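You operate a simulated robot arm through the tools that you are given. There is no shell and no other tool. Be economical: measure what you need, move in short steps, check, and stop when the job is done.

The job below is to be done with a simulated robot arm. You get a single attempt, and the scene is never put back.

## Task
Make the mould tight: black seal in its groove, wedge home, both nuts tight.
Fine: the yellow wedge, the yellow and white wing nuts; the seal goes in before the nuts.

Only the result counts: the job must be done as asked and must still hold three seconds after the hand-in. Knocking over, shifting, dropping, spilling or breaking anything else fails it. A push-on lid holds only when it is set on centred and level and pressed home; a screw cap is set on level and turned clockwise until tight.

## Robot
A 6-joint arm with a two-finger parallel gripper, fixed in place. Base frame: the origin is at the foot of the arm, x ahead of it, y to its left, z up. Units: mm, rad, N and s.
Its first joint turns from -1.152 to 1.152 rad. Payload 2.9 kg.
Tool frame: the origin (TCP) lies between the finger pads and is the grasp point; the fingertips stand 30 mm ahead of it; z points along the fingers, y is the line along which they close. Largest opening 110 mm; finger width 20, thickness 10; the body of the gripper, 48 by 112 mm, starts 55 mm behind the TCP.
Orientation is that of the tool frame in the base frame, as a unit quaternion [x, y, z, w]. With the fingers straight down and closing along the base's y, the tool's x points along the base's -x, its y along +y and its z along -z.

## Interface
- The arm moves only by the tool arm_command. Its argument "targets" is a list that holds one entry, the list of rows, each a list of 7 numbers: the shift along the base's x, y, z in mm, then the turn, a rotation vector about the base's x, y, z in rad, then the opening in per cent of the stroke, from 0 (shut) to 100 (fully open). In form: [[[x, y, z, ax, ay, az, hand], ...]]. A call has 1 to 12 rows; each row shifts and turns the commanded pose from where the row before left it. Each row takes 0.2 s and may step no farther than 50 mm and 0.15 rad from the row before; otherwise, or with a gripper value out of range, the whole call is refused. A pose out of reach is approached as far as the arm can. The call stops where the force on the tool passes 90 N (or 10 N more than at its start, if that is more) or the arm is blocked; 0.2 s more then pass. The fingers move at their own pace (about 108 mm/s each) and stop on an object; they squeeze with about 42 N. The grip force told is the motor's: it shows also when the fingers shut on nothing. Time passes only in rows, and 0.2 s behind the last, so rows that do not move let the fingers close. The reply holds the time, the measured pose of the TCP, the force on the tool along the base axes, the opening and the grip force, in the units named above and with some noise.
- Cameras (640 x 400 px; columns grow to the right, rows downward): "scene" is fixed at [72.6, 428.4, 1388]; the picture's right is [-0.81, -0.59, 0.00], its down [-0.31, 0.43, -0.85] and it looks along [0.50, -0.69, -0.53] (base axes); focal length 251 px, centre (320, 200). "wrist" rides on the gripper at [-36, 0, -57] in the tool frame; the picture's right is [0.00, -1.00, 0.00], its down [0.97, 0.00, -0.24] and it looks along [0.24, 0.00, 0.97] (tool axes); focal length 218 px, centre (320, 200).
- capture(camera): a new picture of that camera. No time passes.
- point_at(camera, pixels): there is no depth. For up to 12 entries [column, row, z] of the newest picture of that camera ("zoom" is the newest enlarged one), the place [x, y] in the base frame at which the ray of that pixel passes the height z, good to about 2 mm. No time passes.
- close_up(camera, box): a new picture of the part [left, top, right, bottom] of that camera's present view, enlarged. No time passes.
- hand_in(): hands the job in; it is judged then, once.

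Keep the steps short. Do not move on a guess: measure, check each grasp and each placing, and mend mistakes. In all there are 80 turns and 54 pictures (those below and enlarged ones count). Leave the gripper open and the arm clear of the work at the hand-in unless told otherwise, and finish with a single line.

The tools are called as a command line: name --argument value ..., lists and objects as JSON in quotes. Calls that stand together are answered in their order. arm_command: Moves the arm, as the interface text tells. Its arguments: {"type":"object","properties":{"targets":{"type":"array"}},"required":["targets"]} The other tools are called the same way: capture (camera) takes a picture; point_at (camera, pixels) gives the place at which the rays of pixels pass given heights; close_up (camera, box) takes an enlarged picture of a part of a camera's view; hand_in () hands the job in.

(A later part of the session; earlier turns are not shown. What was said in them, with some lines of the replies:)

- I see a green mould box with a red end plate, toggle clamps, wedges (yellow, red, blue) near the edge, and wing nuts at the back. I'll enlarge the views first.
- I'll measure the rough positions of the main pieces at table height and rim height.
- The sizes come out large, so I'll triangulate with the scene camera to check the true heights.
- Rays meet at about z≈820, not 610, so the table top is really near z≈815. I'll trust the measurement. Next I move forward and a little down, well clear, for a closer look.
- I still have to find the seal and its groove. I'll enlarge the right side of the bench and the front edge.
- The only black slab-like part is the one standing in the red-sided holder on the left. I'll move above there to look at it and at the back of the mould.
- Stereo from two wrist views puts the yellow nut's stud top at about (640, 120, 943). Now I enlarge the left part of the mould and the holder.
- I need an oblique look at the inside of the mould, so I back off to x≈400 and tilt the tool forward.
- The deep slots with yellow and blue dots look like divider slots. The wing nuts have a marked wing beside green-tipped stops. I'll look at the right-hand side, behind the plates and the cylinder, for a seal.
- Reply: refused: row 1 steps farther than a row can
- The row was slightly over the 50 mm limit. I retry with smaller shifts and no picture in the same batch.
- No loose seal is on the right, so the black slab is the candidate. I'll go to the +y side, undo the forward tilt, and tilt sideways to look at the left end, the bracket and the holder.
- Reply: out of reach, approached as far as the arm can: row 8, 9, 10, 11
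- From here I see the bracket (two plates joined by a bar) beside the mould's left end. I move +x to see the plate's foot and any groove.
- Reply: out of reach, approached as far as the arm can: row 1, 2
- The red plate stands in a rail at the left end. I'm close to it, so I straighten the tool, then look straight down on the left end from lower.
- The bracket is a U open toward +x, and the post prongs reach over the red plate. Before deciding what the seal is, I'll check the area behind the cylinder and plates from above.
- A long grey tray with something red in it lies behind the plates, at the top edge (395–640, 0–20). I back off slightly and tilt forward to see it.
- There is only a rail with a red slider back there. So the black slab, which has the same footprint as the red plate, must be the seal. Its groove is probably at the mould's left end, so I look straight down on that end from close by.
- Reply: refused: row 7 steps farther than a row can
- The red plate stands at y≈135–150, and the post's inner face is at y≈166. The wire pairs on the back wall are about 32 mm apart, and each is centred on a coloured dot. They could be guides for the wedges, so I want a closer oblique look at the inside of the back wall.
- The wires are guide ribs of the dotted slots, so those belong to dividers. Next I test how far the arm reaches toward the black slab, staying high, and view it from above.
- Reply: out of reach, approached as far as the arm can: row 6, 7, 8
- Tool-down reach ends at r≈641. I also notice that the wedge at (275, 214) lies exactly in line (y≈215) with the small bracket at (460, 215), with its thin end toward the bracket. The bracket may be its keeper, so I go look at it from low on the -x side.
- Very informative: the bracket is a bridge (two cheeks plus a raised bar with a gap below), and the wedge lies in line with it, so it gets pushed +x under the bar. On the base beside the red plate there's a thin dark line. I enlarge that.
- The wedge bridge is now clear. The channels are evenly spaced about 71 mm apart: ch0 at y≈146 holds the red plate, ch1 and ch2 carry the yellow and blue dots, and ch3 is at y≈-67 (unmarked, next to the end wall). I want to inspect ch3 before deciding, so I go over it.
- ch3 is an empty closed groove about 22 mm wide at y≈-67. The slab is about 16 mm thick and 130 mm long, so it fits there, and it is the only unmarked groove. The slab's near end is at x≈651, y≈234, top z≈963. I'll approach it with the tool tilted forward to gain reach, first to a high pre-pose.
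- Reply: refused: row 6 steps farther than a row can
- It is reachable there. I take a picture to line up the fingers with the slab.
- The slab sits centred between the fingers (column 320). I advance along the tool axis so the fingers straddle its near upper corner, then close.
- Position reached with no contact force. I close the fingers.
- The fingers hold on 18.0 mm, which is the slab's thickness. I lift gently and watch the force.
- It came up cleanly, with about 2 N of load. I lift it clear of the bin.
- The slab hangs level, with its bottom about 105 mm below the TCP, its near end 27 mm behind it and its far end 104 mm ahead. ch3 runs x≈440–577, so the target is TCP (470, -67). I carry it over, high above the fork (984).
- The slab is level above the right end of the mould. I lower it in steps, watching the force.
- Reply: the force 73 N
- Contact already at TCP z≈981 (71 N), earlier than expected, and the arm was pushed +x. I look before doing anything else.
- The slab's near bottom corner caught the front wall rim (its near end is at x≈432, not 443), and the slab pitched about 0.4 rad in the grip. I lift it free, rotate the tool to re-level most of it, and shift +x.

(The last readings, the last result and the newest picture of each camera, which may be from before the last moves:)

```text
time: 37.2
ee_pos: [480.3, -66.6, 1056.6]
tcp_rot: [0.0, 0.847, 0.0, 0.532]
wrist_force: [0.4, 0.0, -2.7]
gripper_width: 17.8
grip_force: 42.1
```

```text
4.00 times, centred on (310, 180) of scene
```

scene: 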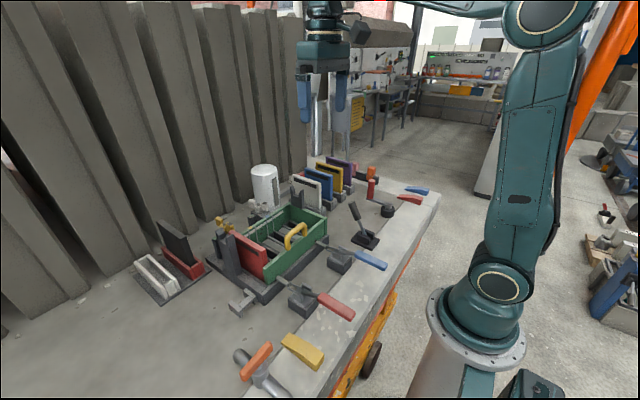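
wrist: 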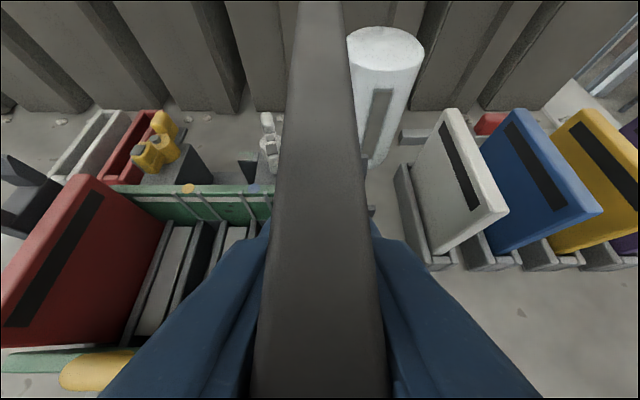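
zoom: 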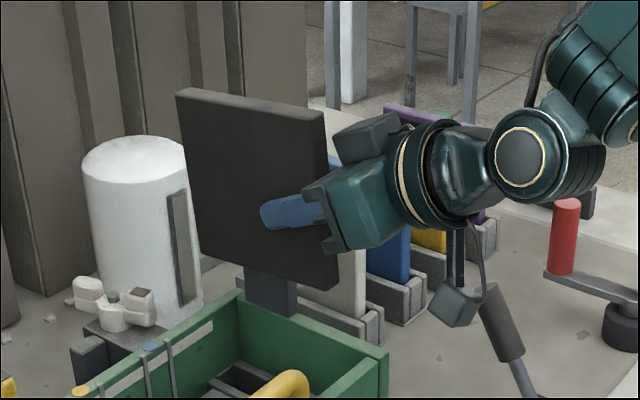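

The slab also slid up in the grip: its bottom is now only about 60–77 mm below the TCP, too short for insertion with a tilted tool. The safest fix is to stand it on clear table left of the mould, near (540, 340), and regrasp it from above with the tool down. I carry it there high.

arm_command --targets '[[[0, 0, 45, 0, 0, 0, 0], [0, 20, 25, 0, 0.13, 0, 0], [0, 44, 0, 0, 0.13, 0, 0], [4, 45, 0, 0, 0, 0, 0], [5, 45, 0, 0, 0, 0, 0], [5, 45, 0, 0, 0, 0, 0], [5, 45, 0, 0, 0, 0, 0], [5, 45, 0, 0, 0, 0, 0], [5, 45, 0, 0, 0, 0, 0], [5, 45, 0, 0, 0, 0, 0], [5, 28, -20, 0, 0, 0, 0], [0, 0, 0, 0, 0, 0, 0]]]'

```text
time: 39.8
ee_pos: [518.0, 339.9, 1106.5]
tcp_rot: [0.0, 0.909, 0.0, 0.418]
wrist_force: [0.2, 0.7, -1.6]
gripper_width: 17.7
grip_force: 42.2
```

arm_command --targets '[[[0, 0, -45, 0, 0, 0, 0], [0, 0, -45, 0, 0, 0, 0], [0, 0, -45, 0, 0, 0, 0], [0, 0, -30, 0, 0, 0, 0], [0, 0, -15, 0, 0, 0, 0], [0, 0, -6, 0, 0, 0, 0], [0, 0, 0, 0, 0, 0, 0]]]'

```text
time: 41.4
ee_pos: [517.6, 341.8, 920.1]
tcp_rot: [0.0, 0.909, 0.001, 0.417]
wrist_force: [-1.8, -0.3, -0.4]
gripper_width: 18.1
grip_force: 42.1
```

No firm contact yet (about 2 N). I continue down in small steps.

arm_command --targets '[[[0, 0, -6, 0, 0, 0, 0], [0, 0, -6, 0, 0, 0, 0], [0, 0, -6, 0, 0, 0, 0], [0, 0, -6, 0, 0, 0, 0], [0, 0, -6, 0, 0, 0, 0], [0, 0, 0, 0, 0, 0, 0]]]'

```text
time: 42.8
ee_pos: [519.8, 342.9, 895.0]
tcp_rot: [0.001, 0.908, 0.003, 0.42]
wrist_force: [-18.0, 4.4, 33.7]
gripper_width: 16.7
grip_force: 42.2
```

arm_command --targets '[[[0, 0, -5, 0, 0, 0, 0], [0, 0, -5, 0, 0, 0, 0], [0, 0, -5, 0, 0, 0, 0], [0, 0, 0, 0, 0, 0, 0]]]'

close_up --camera "scene" --box '[100, 150, 260, 310]'

```text
time: 43.5
ee_pos: [521.6, 344.3, 891.1]
tcp_rot: [0.002, 0.905, 0.005, 0.425]
wrist_force: [-0.4, 0.3, 3.8]
gripper_width: 17.7
grip_force: 42.2
stopped in row 3: the force on the tool passed its limit (the readings are from after the stop); the commanded pose is now the measured one
```

```text
2.50 times, centred on (180, 230) of scene
```

zoom: 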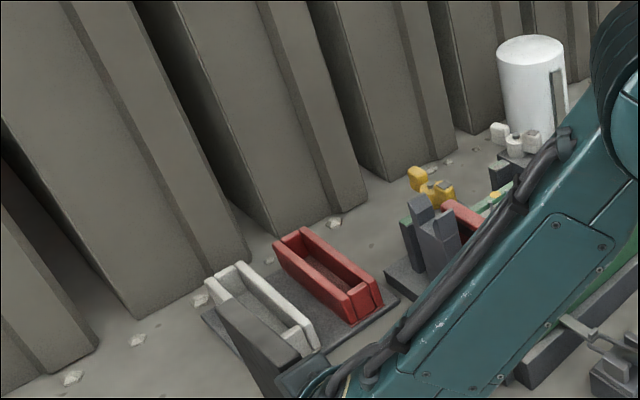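

Contact is made, but the slab still seems pitched about 0.3 rad and the force limit was reached. I rotate the tool back by 0.2 rad to level the slab, then lower gently.

arm_command --targets '[[[0, 0, 6, 0, -0.1, 0, 0], [0, 0, 0, 0, -0.1, 0, 0], [0, 0, -6, 0, 0, 0, 0], [0, 0, -4, 0, 0, 0, 0], [0, 0, -4, 0, 0, 0, 0], [0, 0, 0, 0, 0, 0, 0]]]'

```text
time: 44.9
ee_pos: [521.7, 344.8, 882.1]
tcp_rot: [0.0, 0.859, 0.004, 0.512]
wrist_force: [-0.2, -1.0, -2.9]
gripper_width: 17.9
grip_force: 41.7
```

arm_command --targets '[[[0, 0, -3, 0, 0, 0, 0], [0, 0, -3, 0, 0, 0, 0], [0, 0, -3, 0, 0, 0, 0], [0, 0, 0, 0, 0, 0, 0]]]'

capture --camera "wrist"

```text
time: 45.9
ee_pos: [522.9, 345.5, 878.5]
tcp_rot: [0.003, 0.855, 0.004, 0.518]
wrist_force: [-7.0, -7.7, 40.1]
gripper_width: 17.8
grip_force: 42.3
```

```text
6 pictures are left
```

wrist: 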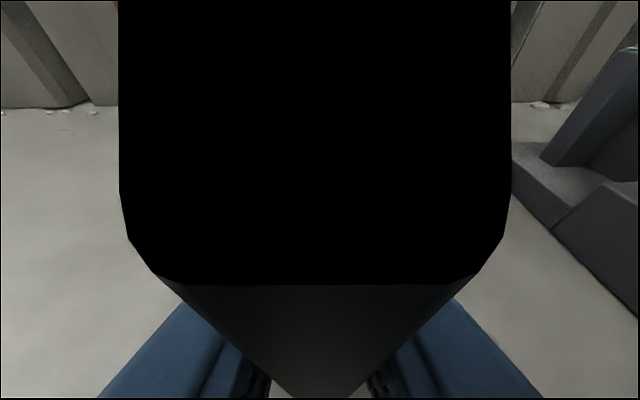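

Contact again at 40 N with the tool near level for the slab. I relax the press and open the fingers just a little so that the slab stands, then back off along the tool axis.

arm_command --targets '[[[0, 0, 5, 0, 0, 0, 0], [0, 0, 0, 0, 0, 0, 0], [0, 0, 0, 0, 0, 0, 22], [0, 0, 0, 0, 0, 0, 30], [0, 0, 0, 0, 0, 0, 32], [0, 0, 0, 0, 0, 0, 32]]]'

```text
time: 47.2
ee_pos: [520.8, 344.1, 878.3]
tcp_rot: [0.001, 0.86, 0.004, 0.511]
wrist_force: [0.0, 0.1, 0.5]
gripper_width: 35.4
grip_force: 0.1
```

Released, with no side force. The fingers only flank the slab, so I go straight up to clear it, then turn the tool down.

arm_command --targets '[[[0, 0, 30, 0, 0, 0, 32], [0, 0, 40, 0, 0, 0, 32], [0, 0, 45, 0, 0, 0, 32], [0, 0, 45, 0, 0, 0, 32], [0, 0, 20, 0, 0.14, 0, 40], [0, 0, 0, 0, 0.14, 0, 40], [0, 0, 0, 0, 0.14, 0, 40], [0, 0, 0, 0, 0.14, 0, 40], [0, 0, 0, 0, 0.14, 0, 50], [0, 0, 0, 0, 0.14, 0, 50], [0, 0, 0, 0, 0.14, 0, 50], [0, 0, 0, 0, 0.09, 0, 50]]]'

capture --camera "wrist"

```text
time: 49.9
ee_pos: [519.7, 343.7, 1057.3]
tcp_rot: [0.003, 1.0, 0.002, 0.001]
wrist_force: [0.1, 0.4, 0.5]
gripper_width: 54.9
grip_force: 0.1
```

```text
5 pictures are left
```

wrist: 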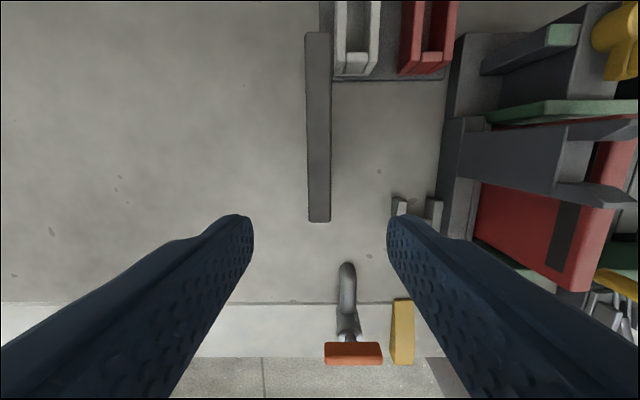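

The slab stands upright: top from x≈497 to 628, y≈345, top z≈950. I shift to (538, 345), lower straddling it, and grasp from above.

arm_command --targets '[[[18, 1, 0, 0, 0, 0, 50], [0, 0, -45, 0, 0, 0, 50], [0, 0, -45, 0, 0, 0, 50], [0, 0, -42, 0, 0, 0, 50], [0, 0, 0, 0, 0, 0, 50], [0, 0, 0, 0, 0, 0, 0], [0, 0, 0, 0, 0, 0, 0], [0, 0, 0, 0, 0, 0, 0]]]'

```text
time: 51.6
ee_pos: [537.5, 345.6, 926.0]
tcp_rot: [0.003, 1.0, 0.002, 0.003]
wrist_force: [1.3, -1.1, 0.6]
gripper_width: 17.5
grip_force: 41.8
```

Grasped again at 17.5 mm, now from above with the slab upright. Its near end is 40 mm behind and its centre 25 mm ahead of the TCP. I lift it and carry it high to TCP (486, -67).

arm_command --targets '[[[0, 0, 45, 0, 0, 0, 0], [0, 0, 48, 0, 0, 0, 0], [-2, 0, 48, 0, 0, 0, 0], [-5, -40, 28, 0, 0, 0, 0], [-5, -46, 20, 0, 0, 0, 0], [-5, -47, 0, 0, 0, 0, 0], [-5, -47, 0, 0, 0, 0, 0], [-6, -47, 0, 0, 0, 0, 0], [-6, -47, 0, 0, 0, 0, 0], [-6, -47, 0, 0, 0, 0, 0], [-6, -47, 0, 0, 0, 0, 0], [-6, -45, 0, 0, 0, 0, 0]]]'

```text
refused: row 5 steps farther than a row can; nothing moved
```

arm_command --targets '[[[0, 0, 45, 0, 0, 0, 0], [0, 0, 48, 0, 0, 0, 0], [-2, 0, 48, 0, 0, 0, 0], [-5, -38, 28, 0, 0, 0, 0], [-5, -44, 20, 0, 0, 0, 0], [-5, -47, 0, 0, 0, 0, 0], [-5, -47, 0, 0, 0, 0, 0], [-6, -47, 0, 0, 0, 0, 0], [-6, -47, 0, 0, 0, 0, 0], [-6, -47, 0, 0, 0, 0, 0], [-6, -47, 0, 0, 0, 0, 0], [-6, -48, 0, 0, 0, 0, 0]]]'

```text
time: 54.2
ee_pos: [487.8, -67.6, 1114.9]
tcp_rot: [0.002, 1.0, 0.003, 0.003]
wrist_force: [0.0, -0.6, -2.7]
gripper_width: 17.6
grip_force: 42.2
```

arm_command --targets '[[[0, 0, -40, 0, 0, 0, 0], [0, 0, -30, 0, 0, 0, 0], [0, 0, -10, 0, 0, 0, 0], [0, 0, -8, 0, 0, 0, 0], [0, 0, -6, 0, 0, 0, 0], [0, 0, 0, 0, 0, 0, 0]]]'

```text
time: 55.6
ee_pos: [486.6, -66.7, 1021.7]
tcp_rot: [0.002, 1.0, 0.002, 0.003]
wrist_force: [-0.1, 0.5, -1.6]
gripper_width: 17.7
grip_force: 41.7
```

It is below the rim with no contact (-1.6 N). I continue down to the rail tops.

arm_command --targets '[[[0, 0, -15, 0, 0, 0, 0], [0, 0, -15, 0, 0, 0, 0], [0, 0, -10, 0, 0, 0, 0], [0, 0, -5, 0, 0, 0, 0], [0, 0, -5, 0, 0, 0, 0], [0, 0, 0, 0, 0, 0, 0]]]'

```text
time: 57.0
ee_pos: [486.8, -66.4, 969.8]
tcp_rot: [0.002, 1.0, 0.003, 0.002]
wrist_force: [0.5, -0.1, -2.0]
gripper_width: 17.5
grip_force: 42.0
```

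arm_command --targets '[[[0, 0, -5, 0, 0, 0, 0], [0, 0, -5, 0, 0, 0, 0], [0, 0, -4, 0, 0, 0, 0], [0, 0, -4, 0, 0, 0, 0], [0, 0, 0, 0, 0, 0, 0]]]'

```text
time: 58.2
ee_pos: [487.4, -66.4, 953.3]
tcp_rot: [0.003, 1.0, 0.003, 0.002]
wrist_force: [1.2, -0.3, -2.6]
gripper_width: 17.9
grip_force: 42.0
```

arm_command --targets '[[[0, 0, -4, 0, 0, 0, 0], [0, 0, -4, 0, 0, 0, 0], [0, 0, -4, 0, 0, 0, 0], [0, 0, -4, 0, 0, 0, 0], [0, 0, 0, 0, 0, 0, 0]]]'

```text
time: 59.5
ee_pos: [487.6, -66.5, 937.3]
tcp_rot: [0.002, 1.0, 0.003, 0.001]
wrist_force: [-0.4, 0.7, -3.0]
gripper_width: 17.7
grip_force: 42.0
```

arm_command --targets '[[[0, 0, -3, 0, 0, 0, 0], [0, 0, -3, 0, 0, 0, 0], [0, 0, -3, 0, 0, 0, 0], [0, 0, 0, 0, 0, 0, 0]]]'

close_up --camera "scene" --box '[240, 180, 350, 290]'

```text
time: 60.5
ee_pos: [487.0, -66.9, 928.9]
tcp_rot: [0.002, 1.0, 0.002, 0.003]
wrist_force: [0.0, 0.9, 5.2]
gripper_width: 18.0
grip_force: 42.0
```

```text
3.64 times, centred on (295, 235) of scene
```

zoom: 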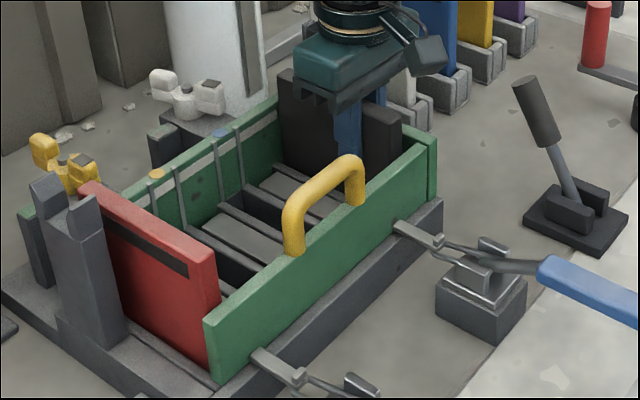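

The slab is down in the last groove and contact begins (5 N) at 3 mm above table level, so this is the groove floor. I press it home.

arm_command --targets '[[[0, 0, -3, 0, 0, 0, 0], [0, 0, -3, 0, 0, 0, 0], [0, 0, -3, 0, 0, 0, 0], [0, 0, 0, 0, 0, 0, 0]]]'

```text
time: 61.3
ee_pos: [487.9, -67.3, 928.7]
tcp_rot: [0.003, 1.0, 0.003, 0.006]
wrist_force: [-11.3, 1.4, 13.6]
gripper_width: 17.9
grip_force: 42.3
stopped in row 4: the force on the tool passed its limit (the readings are from after the stop); the commanded pose is now the measured one
```

Firm stop at 929, so it's seated. I open only slightly (the wall is close to one finger) and rise straight up.

arm_command --targets '[[[0, 0, 0, 0, 0, 0, 21], [0, 0, 0, 0, 0, 0, 21], [0, 0, 15, 0, 0, 0, 21], [0, 0, 25, 0, 0, 0, 21], [0, 0, 40, 0, 0, 0, 30], [0, 0, 45, 0, 0, 0, 60], [0, 0, 0, 0, 0, 0, 60]]]'

```text
time: 62.9
ee_pos: [487.2, -66.4, 1051.9]
tcp_rot: [0.002, 1.0, 0.001, 0.007]
wrist_force: [0.2, 0.3, -0.8]
gripper_width: 65.9
grip_force: 0.1
```

Released cleanly. Next is the wedge: x≈218–326, y≈214, thick end toward me, while the bridge gap is centred at y≈217. I'll push it with closed fingers, turned 90° so the body stays clear of the valve handle (y≥260, z≈893). First I go above x=190, y=216.

arm_command --targets '[[[-27, 25.6, 0, 0, 0, 0.1428, 0], [-27, 25.6, 0, 0, 0, 0.1428, 0], [-27, 25.6, 0, 0, 0, 0.1428, 0], [-27, 25.6, 0, 0, 0, 0.1428, 0], [-27, 25.6, 0, 0, 0, 0.1428, 0], [-27, 25.6, 0, 0, 0, 0.1428, 0], [-27, 25.6, 0, 0, 0, 0.1428, 0], [-27, 25.6, 0, 0, 0, 0.1428, 0], [-27, 25.6, 0, 0, 0, 0.1428, 0], [-27, 25.6, 0, 0, 0, 0.1428, 0], [-27, 25.6, 0, 0, 0, 0.1428, 0], [0, 0, 0, 0, 0, 0, 0]]]'

```text
time: 65.5
ee_pos: [191.4, 214.6, 1053.6]
tcp_rot: [-0.705, 0.709, 0.007, 0.004]
wrist_force: [0.2, 0.2, 0.7]
gripper_width: 0.2
grip_force: 37.1
```

arm_command --targets '[[[-3, 0, -45, 0, 0, 0, 0], [0, 0, -45, 0, 0, 0, 0], [0, 0, -45, 0, 0, 0, 0], [0, 0, -40, 0, 0, 0, 0], [0, 0, -25, 0, 0, 0, 0], [0, 0, 0, 0, 0, 0, 0]]]'

capture --camera "wrist"

```text
time: 66.9
ee_pos: [187.9, 213.8, 852.4]
tcp_rot: [-0.705, 0.709, 0.006, 0.004]
wrist_force: [1.0, 1.0, -0.8]
gripper_width: 0.0
grip_force: 37.9
```

```text
3 pictures are left
```

wrist: 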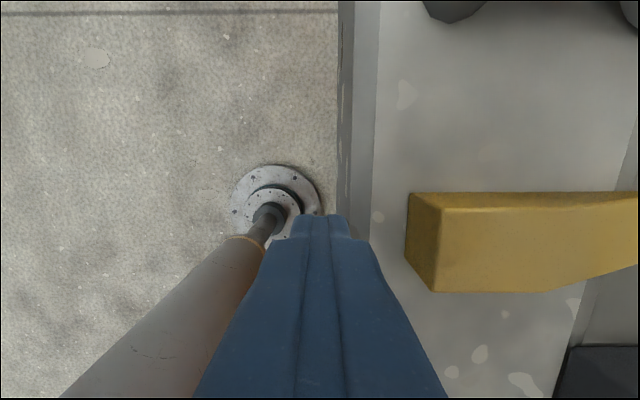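

The wedge's thick end is at x≈228, y≈213 (197–229), and my closed fingertips are centred on it. I push it gently +x to just before the bridge, then look at both together.

arm_command --targets '[[[20, -0.5, 0, 0, 0, 0, 0], [10, 0, 0, 0, 0, 0, 0], [14, 0, 0, 0, 0, 0, 0], [14, 0, 0, 0, 0, 0, 0], [14, 0, 0, 0, 0, 0, 0], [14, 0, 0, 0, 0, 0, 0], [14, 0, 0, 0, 0, 0, 0], [14, 0, 0, 0, 0, 0, 0], [14, 0, 0, 0, 0, 0, 0], [8, 0, 0, 0, 0, 0, 0], [0, 0, 0, 0, 0, 0, 0]]]'

capture --camera "wrist"

```text
time: 69.3
ee_pos: [323.3, 212.3, 852.8]
tcp_rot: [-0.705, 0.709, 0.006, 0.003]
wrist_force: [1.2, 1.3, 0.6]
gripper_width: 0.1
grip_force: 37.9
```

```text
2 pictures are left
```

wrist: 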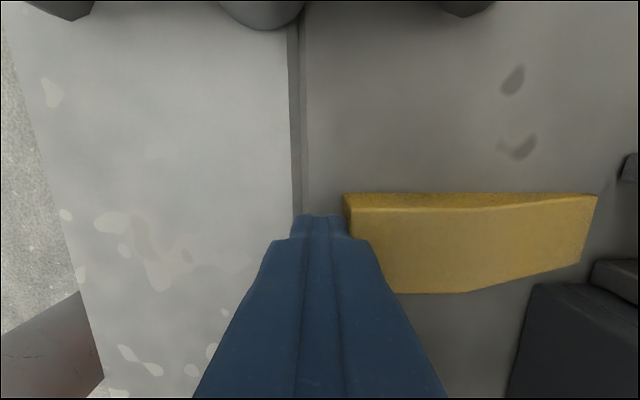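

The wedge is straight: tip at x≈439, y 198–228. The bridge opening is about y 194–200 to 234. I push on slowly and watch the force.

arm_command --targets '[[[8, 0, 0, 0, 0, 0, 0], [7, 0, 0, 0, 0, 0, 0], [7, 0, 0, 0, 0, 0, 0], [7, 0, 0, 0, 0, 0, 0], [7, 0, 0, 0, 0, 0, 0], [0, 0, 0, 0, 0, 0, 0]]]'

```text
time: 70.7
ee_pos: [360.1, 214.2, 852.5]
tcp_rot: [-0.704, 0.71, 0.007, 0.004]
wrist_force: [0.0, -0.7, 0.8]
gripper_width: 0.0
grip_force: 37.7
```

No resistance and the tip is now at about 475, inside the bridge. I continue until it tightens.

arm_command --targets '[[[7, 0, 0, 0, 0, 0, 0], [7, 0, 0, 0, 0, 0, 0], [7, 0, 0, 0, 0, 0, 0], [7, 0, 0, 0, 0, 0, 0], [7, 0, 0, 0, 0, 0, 0], [7, 0, 0, 0, 0, 0, 0], [0, 0, 0, 0, 0, 0, 0]]]'

```text
time: 71.8
ee_pos: [372.9, 212.4, 849.4]
tcp_rot: [0.71, -0.704, -0.021, 0.017]
wrist_force: [-18.8, -2.0, 20.2]
gripper_width: 0.0
grip_force: 37.4
stopped in row 5: the force on the tool passed its limit (the readings are from after the stop); the commanded pose is now the measured one
```

It tightened: the push stopped above 90 N with the tip at about x=489, under the bar. I push once more to make sure it is fully home.

arm_command --targets '[[[4, 0, 0, 0, 0, 0, 0], [5, 0, 0, 0, 0, 0, 0], [6, 0, 0, 0, 0, 0, 0], [6, 0, 0, 0, 0, 0, 0], [0, 0, 0, 0, 0, 0, 0]]]'

```text
time: 72.5
ee_pos: [373.6, 212.9, 850.2]
tcp_rot: [0.714, -0.699, -0.031, 0.029]
wrist_force: [-15.7, -3.5, 20.0]
gripper_width: 0.1
grip_force: 37.8
stopped in row 3: the force on the tool passed its limit (the readings are from after the stop); the commanded pose is now the measured one
```

It no longer advances: the wedge is jammed home under the bar. I back off, rise, and straighten the tool.

arm_command --targets '[[[-20, 0, 0, 0, 0, 0, 0], [-5, 0, 40, 0, -0.085, 0, 0], [0, 0, 49, 0, 0, 0, 0], [0, 0, 49, 0, 0, 0, 0], [0, 0, 40, 0, 0, -0.14, 0], [25, -10, 0, 0, 0, -0.1447, 0], [25, -15, 0, 0, 0, -0.1447, 0], [25, -15, 0, 0, 0, -0.1447, 0], [25, -15, 0, 0, 0, -0.1447, 0], [25, -15, 0, 0, 0, -0.1447, 0], [25, -15, 0, 0, 0, -0.1447, 0], [25, -15, 0, 0, 0, -0.1447, 0]]]'

```text
time: 75.1
ee_pos: [524.7, 114.9, 1026.9]
tcp_rot: [-0.216, 0.976, -0.002, 0.002]
wrist_force: [0.0, 0.8, -0.4]
gripper_width: 0.0
grip_force: 37.8
```

arm_command --targets '[[[25, -10, 0, 0, 0, -0.145, 0], [25, -10, 0, 0, 0, -0.145, 0], [20, -10, -5, 0, 0, -0.145, 0], [9, 0, -10, 0, -0.1, 0, 0], [0, 0, -20, 0, -0.1, 0, 0], [0, 0, -15, 0, 0, 0, 0], [0, 0, -12, 0, 0, 0, 0], [0, 0, 0, 0, 0, 0, 0]]]'

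```text
time: 76.9
ee_pos: [604.4, 83.6, 964.0]
tcp_rot: [0.0, 0.995, -0.002, 0.101]
wrist_force: [-0.5, -0.1, -0.6]
gripper_width: 0.0
grip_force: 38.3
5 turns are left
```

Only 5 turns are left. I push the yellow nut's marked wing clockwise along its arc (from -x round to +y), retreat upward and take a picture in one go.

arm_command --targets '[[[0, 17, 0, 0, 0, 0, 0], [-2.5, 9, 0, 0, 0, 0, 0], [-3, 8.5, 0, 0, 0, 0, 0], [1.5, 9, 0, 0, 0, 0, 0], [3, 8.5, 0, 0, 0, 0, 0], [6, 7, 0, 0, 0, 0, 0], [6.5, 6.5, 0, 0, 0, 0, 0], [4, 4, 0, 0, 0, 0, 0], [4, 3, 0, 0, 0, 0, 0], [3, 2, 0, 0, 0, 0, 0], [0, 0, 0, 0, 0, 0, 0]]]'

arm_command --targets '[[[-15, 0, 0, 0, 0, 0, 0], [0, 0, 40, 0, 0, 0, 0], [0, -30, 35, 0, 0, 0, 0], [0, -45, 0, 0, 0, 0, 0], [0, 0, 0, 0, 0, 0, 0]]]'

capture --camera "wrist"

```text
time: 79.3
ee_pos: [621.1, 156.2, 964.2]
tcp_rot: [-0.001, 0.996, -0.003, 0.092]
wrist_force: [-44.2, -12.0, 11.5]
gripper_width: 0.1
grip_force: 37.8
```

```text
time: 80.5
ee_pos: [611.4, 83.8, 1041.7]
tcp_rot: [-0.002, 0.995, -0.002, 0.101]
wrist_force: [1.1, 0.4, 0.3]
gripper_width: 0.1
grip_force: 37.6
```

```text
1 pictures are left
4 turns are left
```

wrist: 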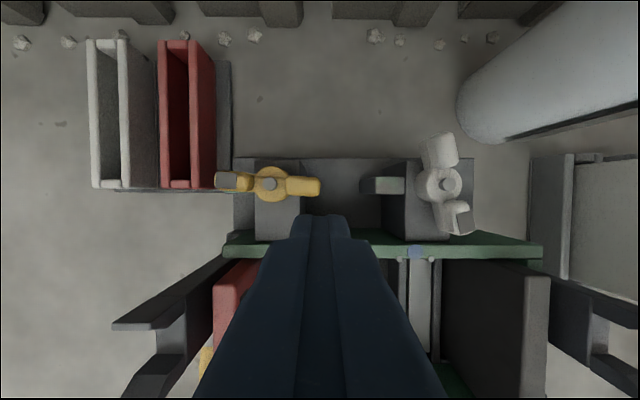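

The yellow nut is turned: its marked wing lies over the green tip and it met firm resistance at the end. The seal stands in its groove. The white nut's stud is at about (639.5, -10.5), with its wing about 17° further back. I do the same there, retreat, and take the last picture.

arm_command --targets '[[[1, -45, 0, 0, 0, 0, 0], [0.6, -45, 0, 0, 0, 0, 0], [0, -43.8, 0, 0, 0, 0, 0], [0, 0, -40, 0, 0, 0, 0], [0, 0, -37.7, 0, 0, 0, 0], [0, 0, 0, 0, 0, 0, 0]]]'

arm_command --targets '[[[-2.8, 13, 0, 0, 0, 0, 0], [-6.7, 8, 0, 0, 0, 0, 0], [-3.8, 8.4, 0, 0, 0, 0, 0], [-1.2, 9.1, 0, 0, 0, 0, 0], [0.7, 9.1, 0, 0, 0, 0, 0], [3.3, 8.6, 0, 0, 0, 0, 0], [5.3, 7.5, 0, 0, 0, 0, 0], [7.2, 5.8, 0, 0, 0, 0, 0], [5.5, 4, 0, 0, 0, 0, 0], [5.4, 4.6, 0, 0, 0, 0, 0], [0, 0, 0, 0, 0, 0, 0]]]'

arm_command --targets '[[[-15, 0, 0, 0, 0, 0, 0], [0, 0, 40, 0, 0, 0, 0], [-10, 20, 40, 0, 0, 0, 0], [-20, 40, 15, 0, 0, 0, 60], [0, 0, 0, 0, 0, 0, 100], [0, 0, 0, 0, 0, 0, 100]]]'

capture --camera "wrist"

```text
time: 81.9
ee_pos: [614.7, -50.5, 962.7]
tcp_rot: [-0.002, 0.995, -0.002, 0.101]
wrist_force: [0.6, 0.3, -0.1]
gripper_width: 0.0
grip_force: 37.5
```

```text
time: 84.3
ee_pos: [621.1, 25.9, 960.2]
tcp_rot: [0.001, 0.996, -0.003, 0.089]
wrist_force: [-49.2, -15.6, 10.2]
gripper_width: 0.1
grip_force: 37.9
```

```text
time: 85.7
ee_pos: [581.5, 87.0, 1056.1]
tcp_rot: [0.0, 0.995, -0.001, 0.102]
wrist_force: [-0.4, -0.1, -0.7]
gripper_width: 109.9
grip_force: 0.0
```

```text
0 pictures are left
3 turns are left
```

wrist: 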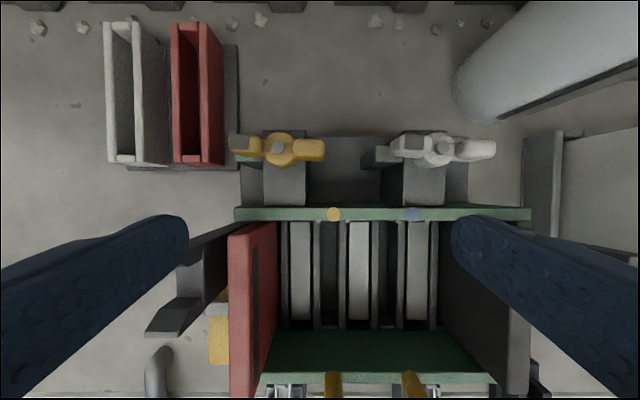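

Both nuts' marked wings lie over their green tips and ended against firm resistance. The seal is upright in its groove and the wedge is under the bridge. I move the open gripper up and away.

arm_command --targets '[[[-20, -10, 40, 0, 0.1, 0, 100], [-20, -10, 40, 0, 0.1, 0, 100], [-25, -10, 40, 0, 0, 0, 100], [-25, -10, 40, 0, 0, 0, 100], [0, 0, 0, 0, 0, 0, 100]]]'

```text
time: 86.9
ee_pos: [491.3, 48.1, 1216.4]
tcp_rot: [-0.002, 1.0, -0.002, 0.001]
wrist_force: [0.3, -0.6, -0.4]
gripper_width: 109.9
grip_force: 0.0
2 turns are left
```

The arm is clear and the gripper is open, so I hand in.

hand_in

```text
The job is handed in.
```

Handed in, result not yet known: black seal seated in the unmarked end groove (the groove is my inference, as nothing marks it), yellow wedge jammed under its bridge, and both wing nuts turned clockwise to a firm stop.
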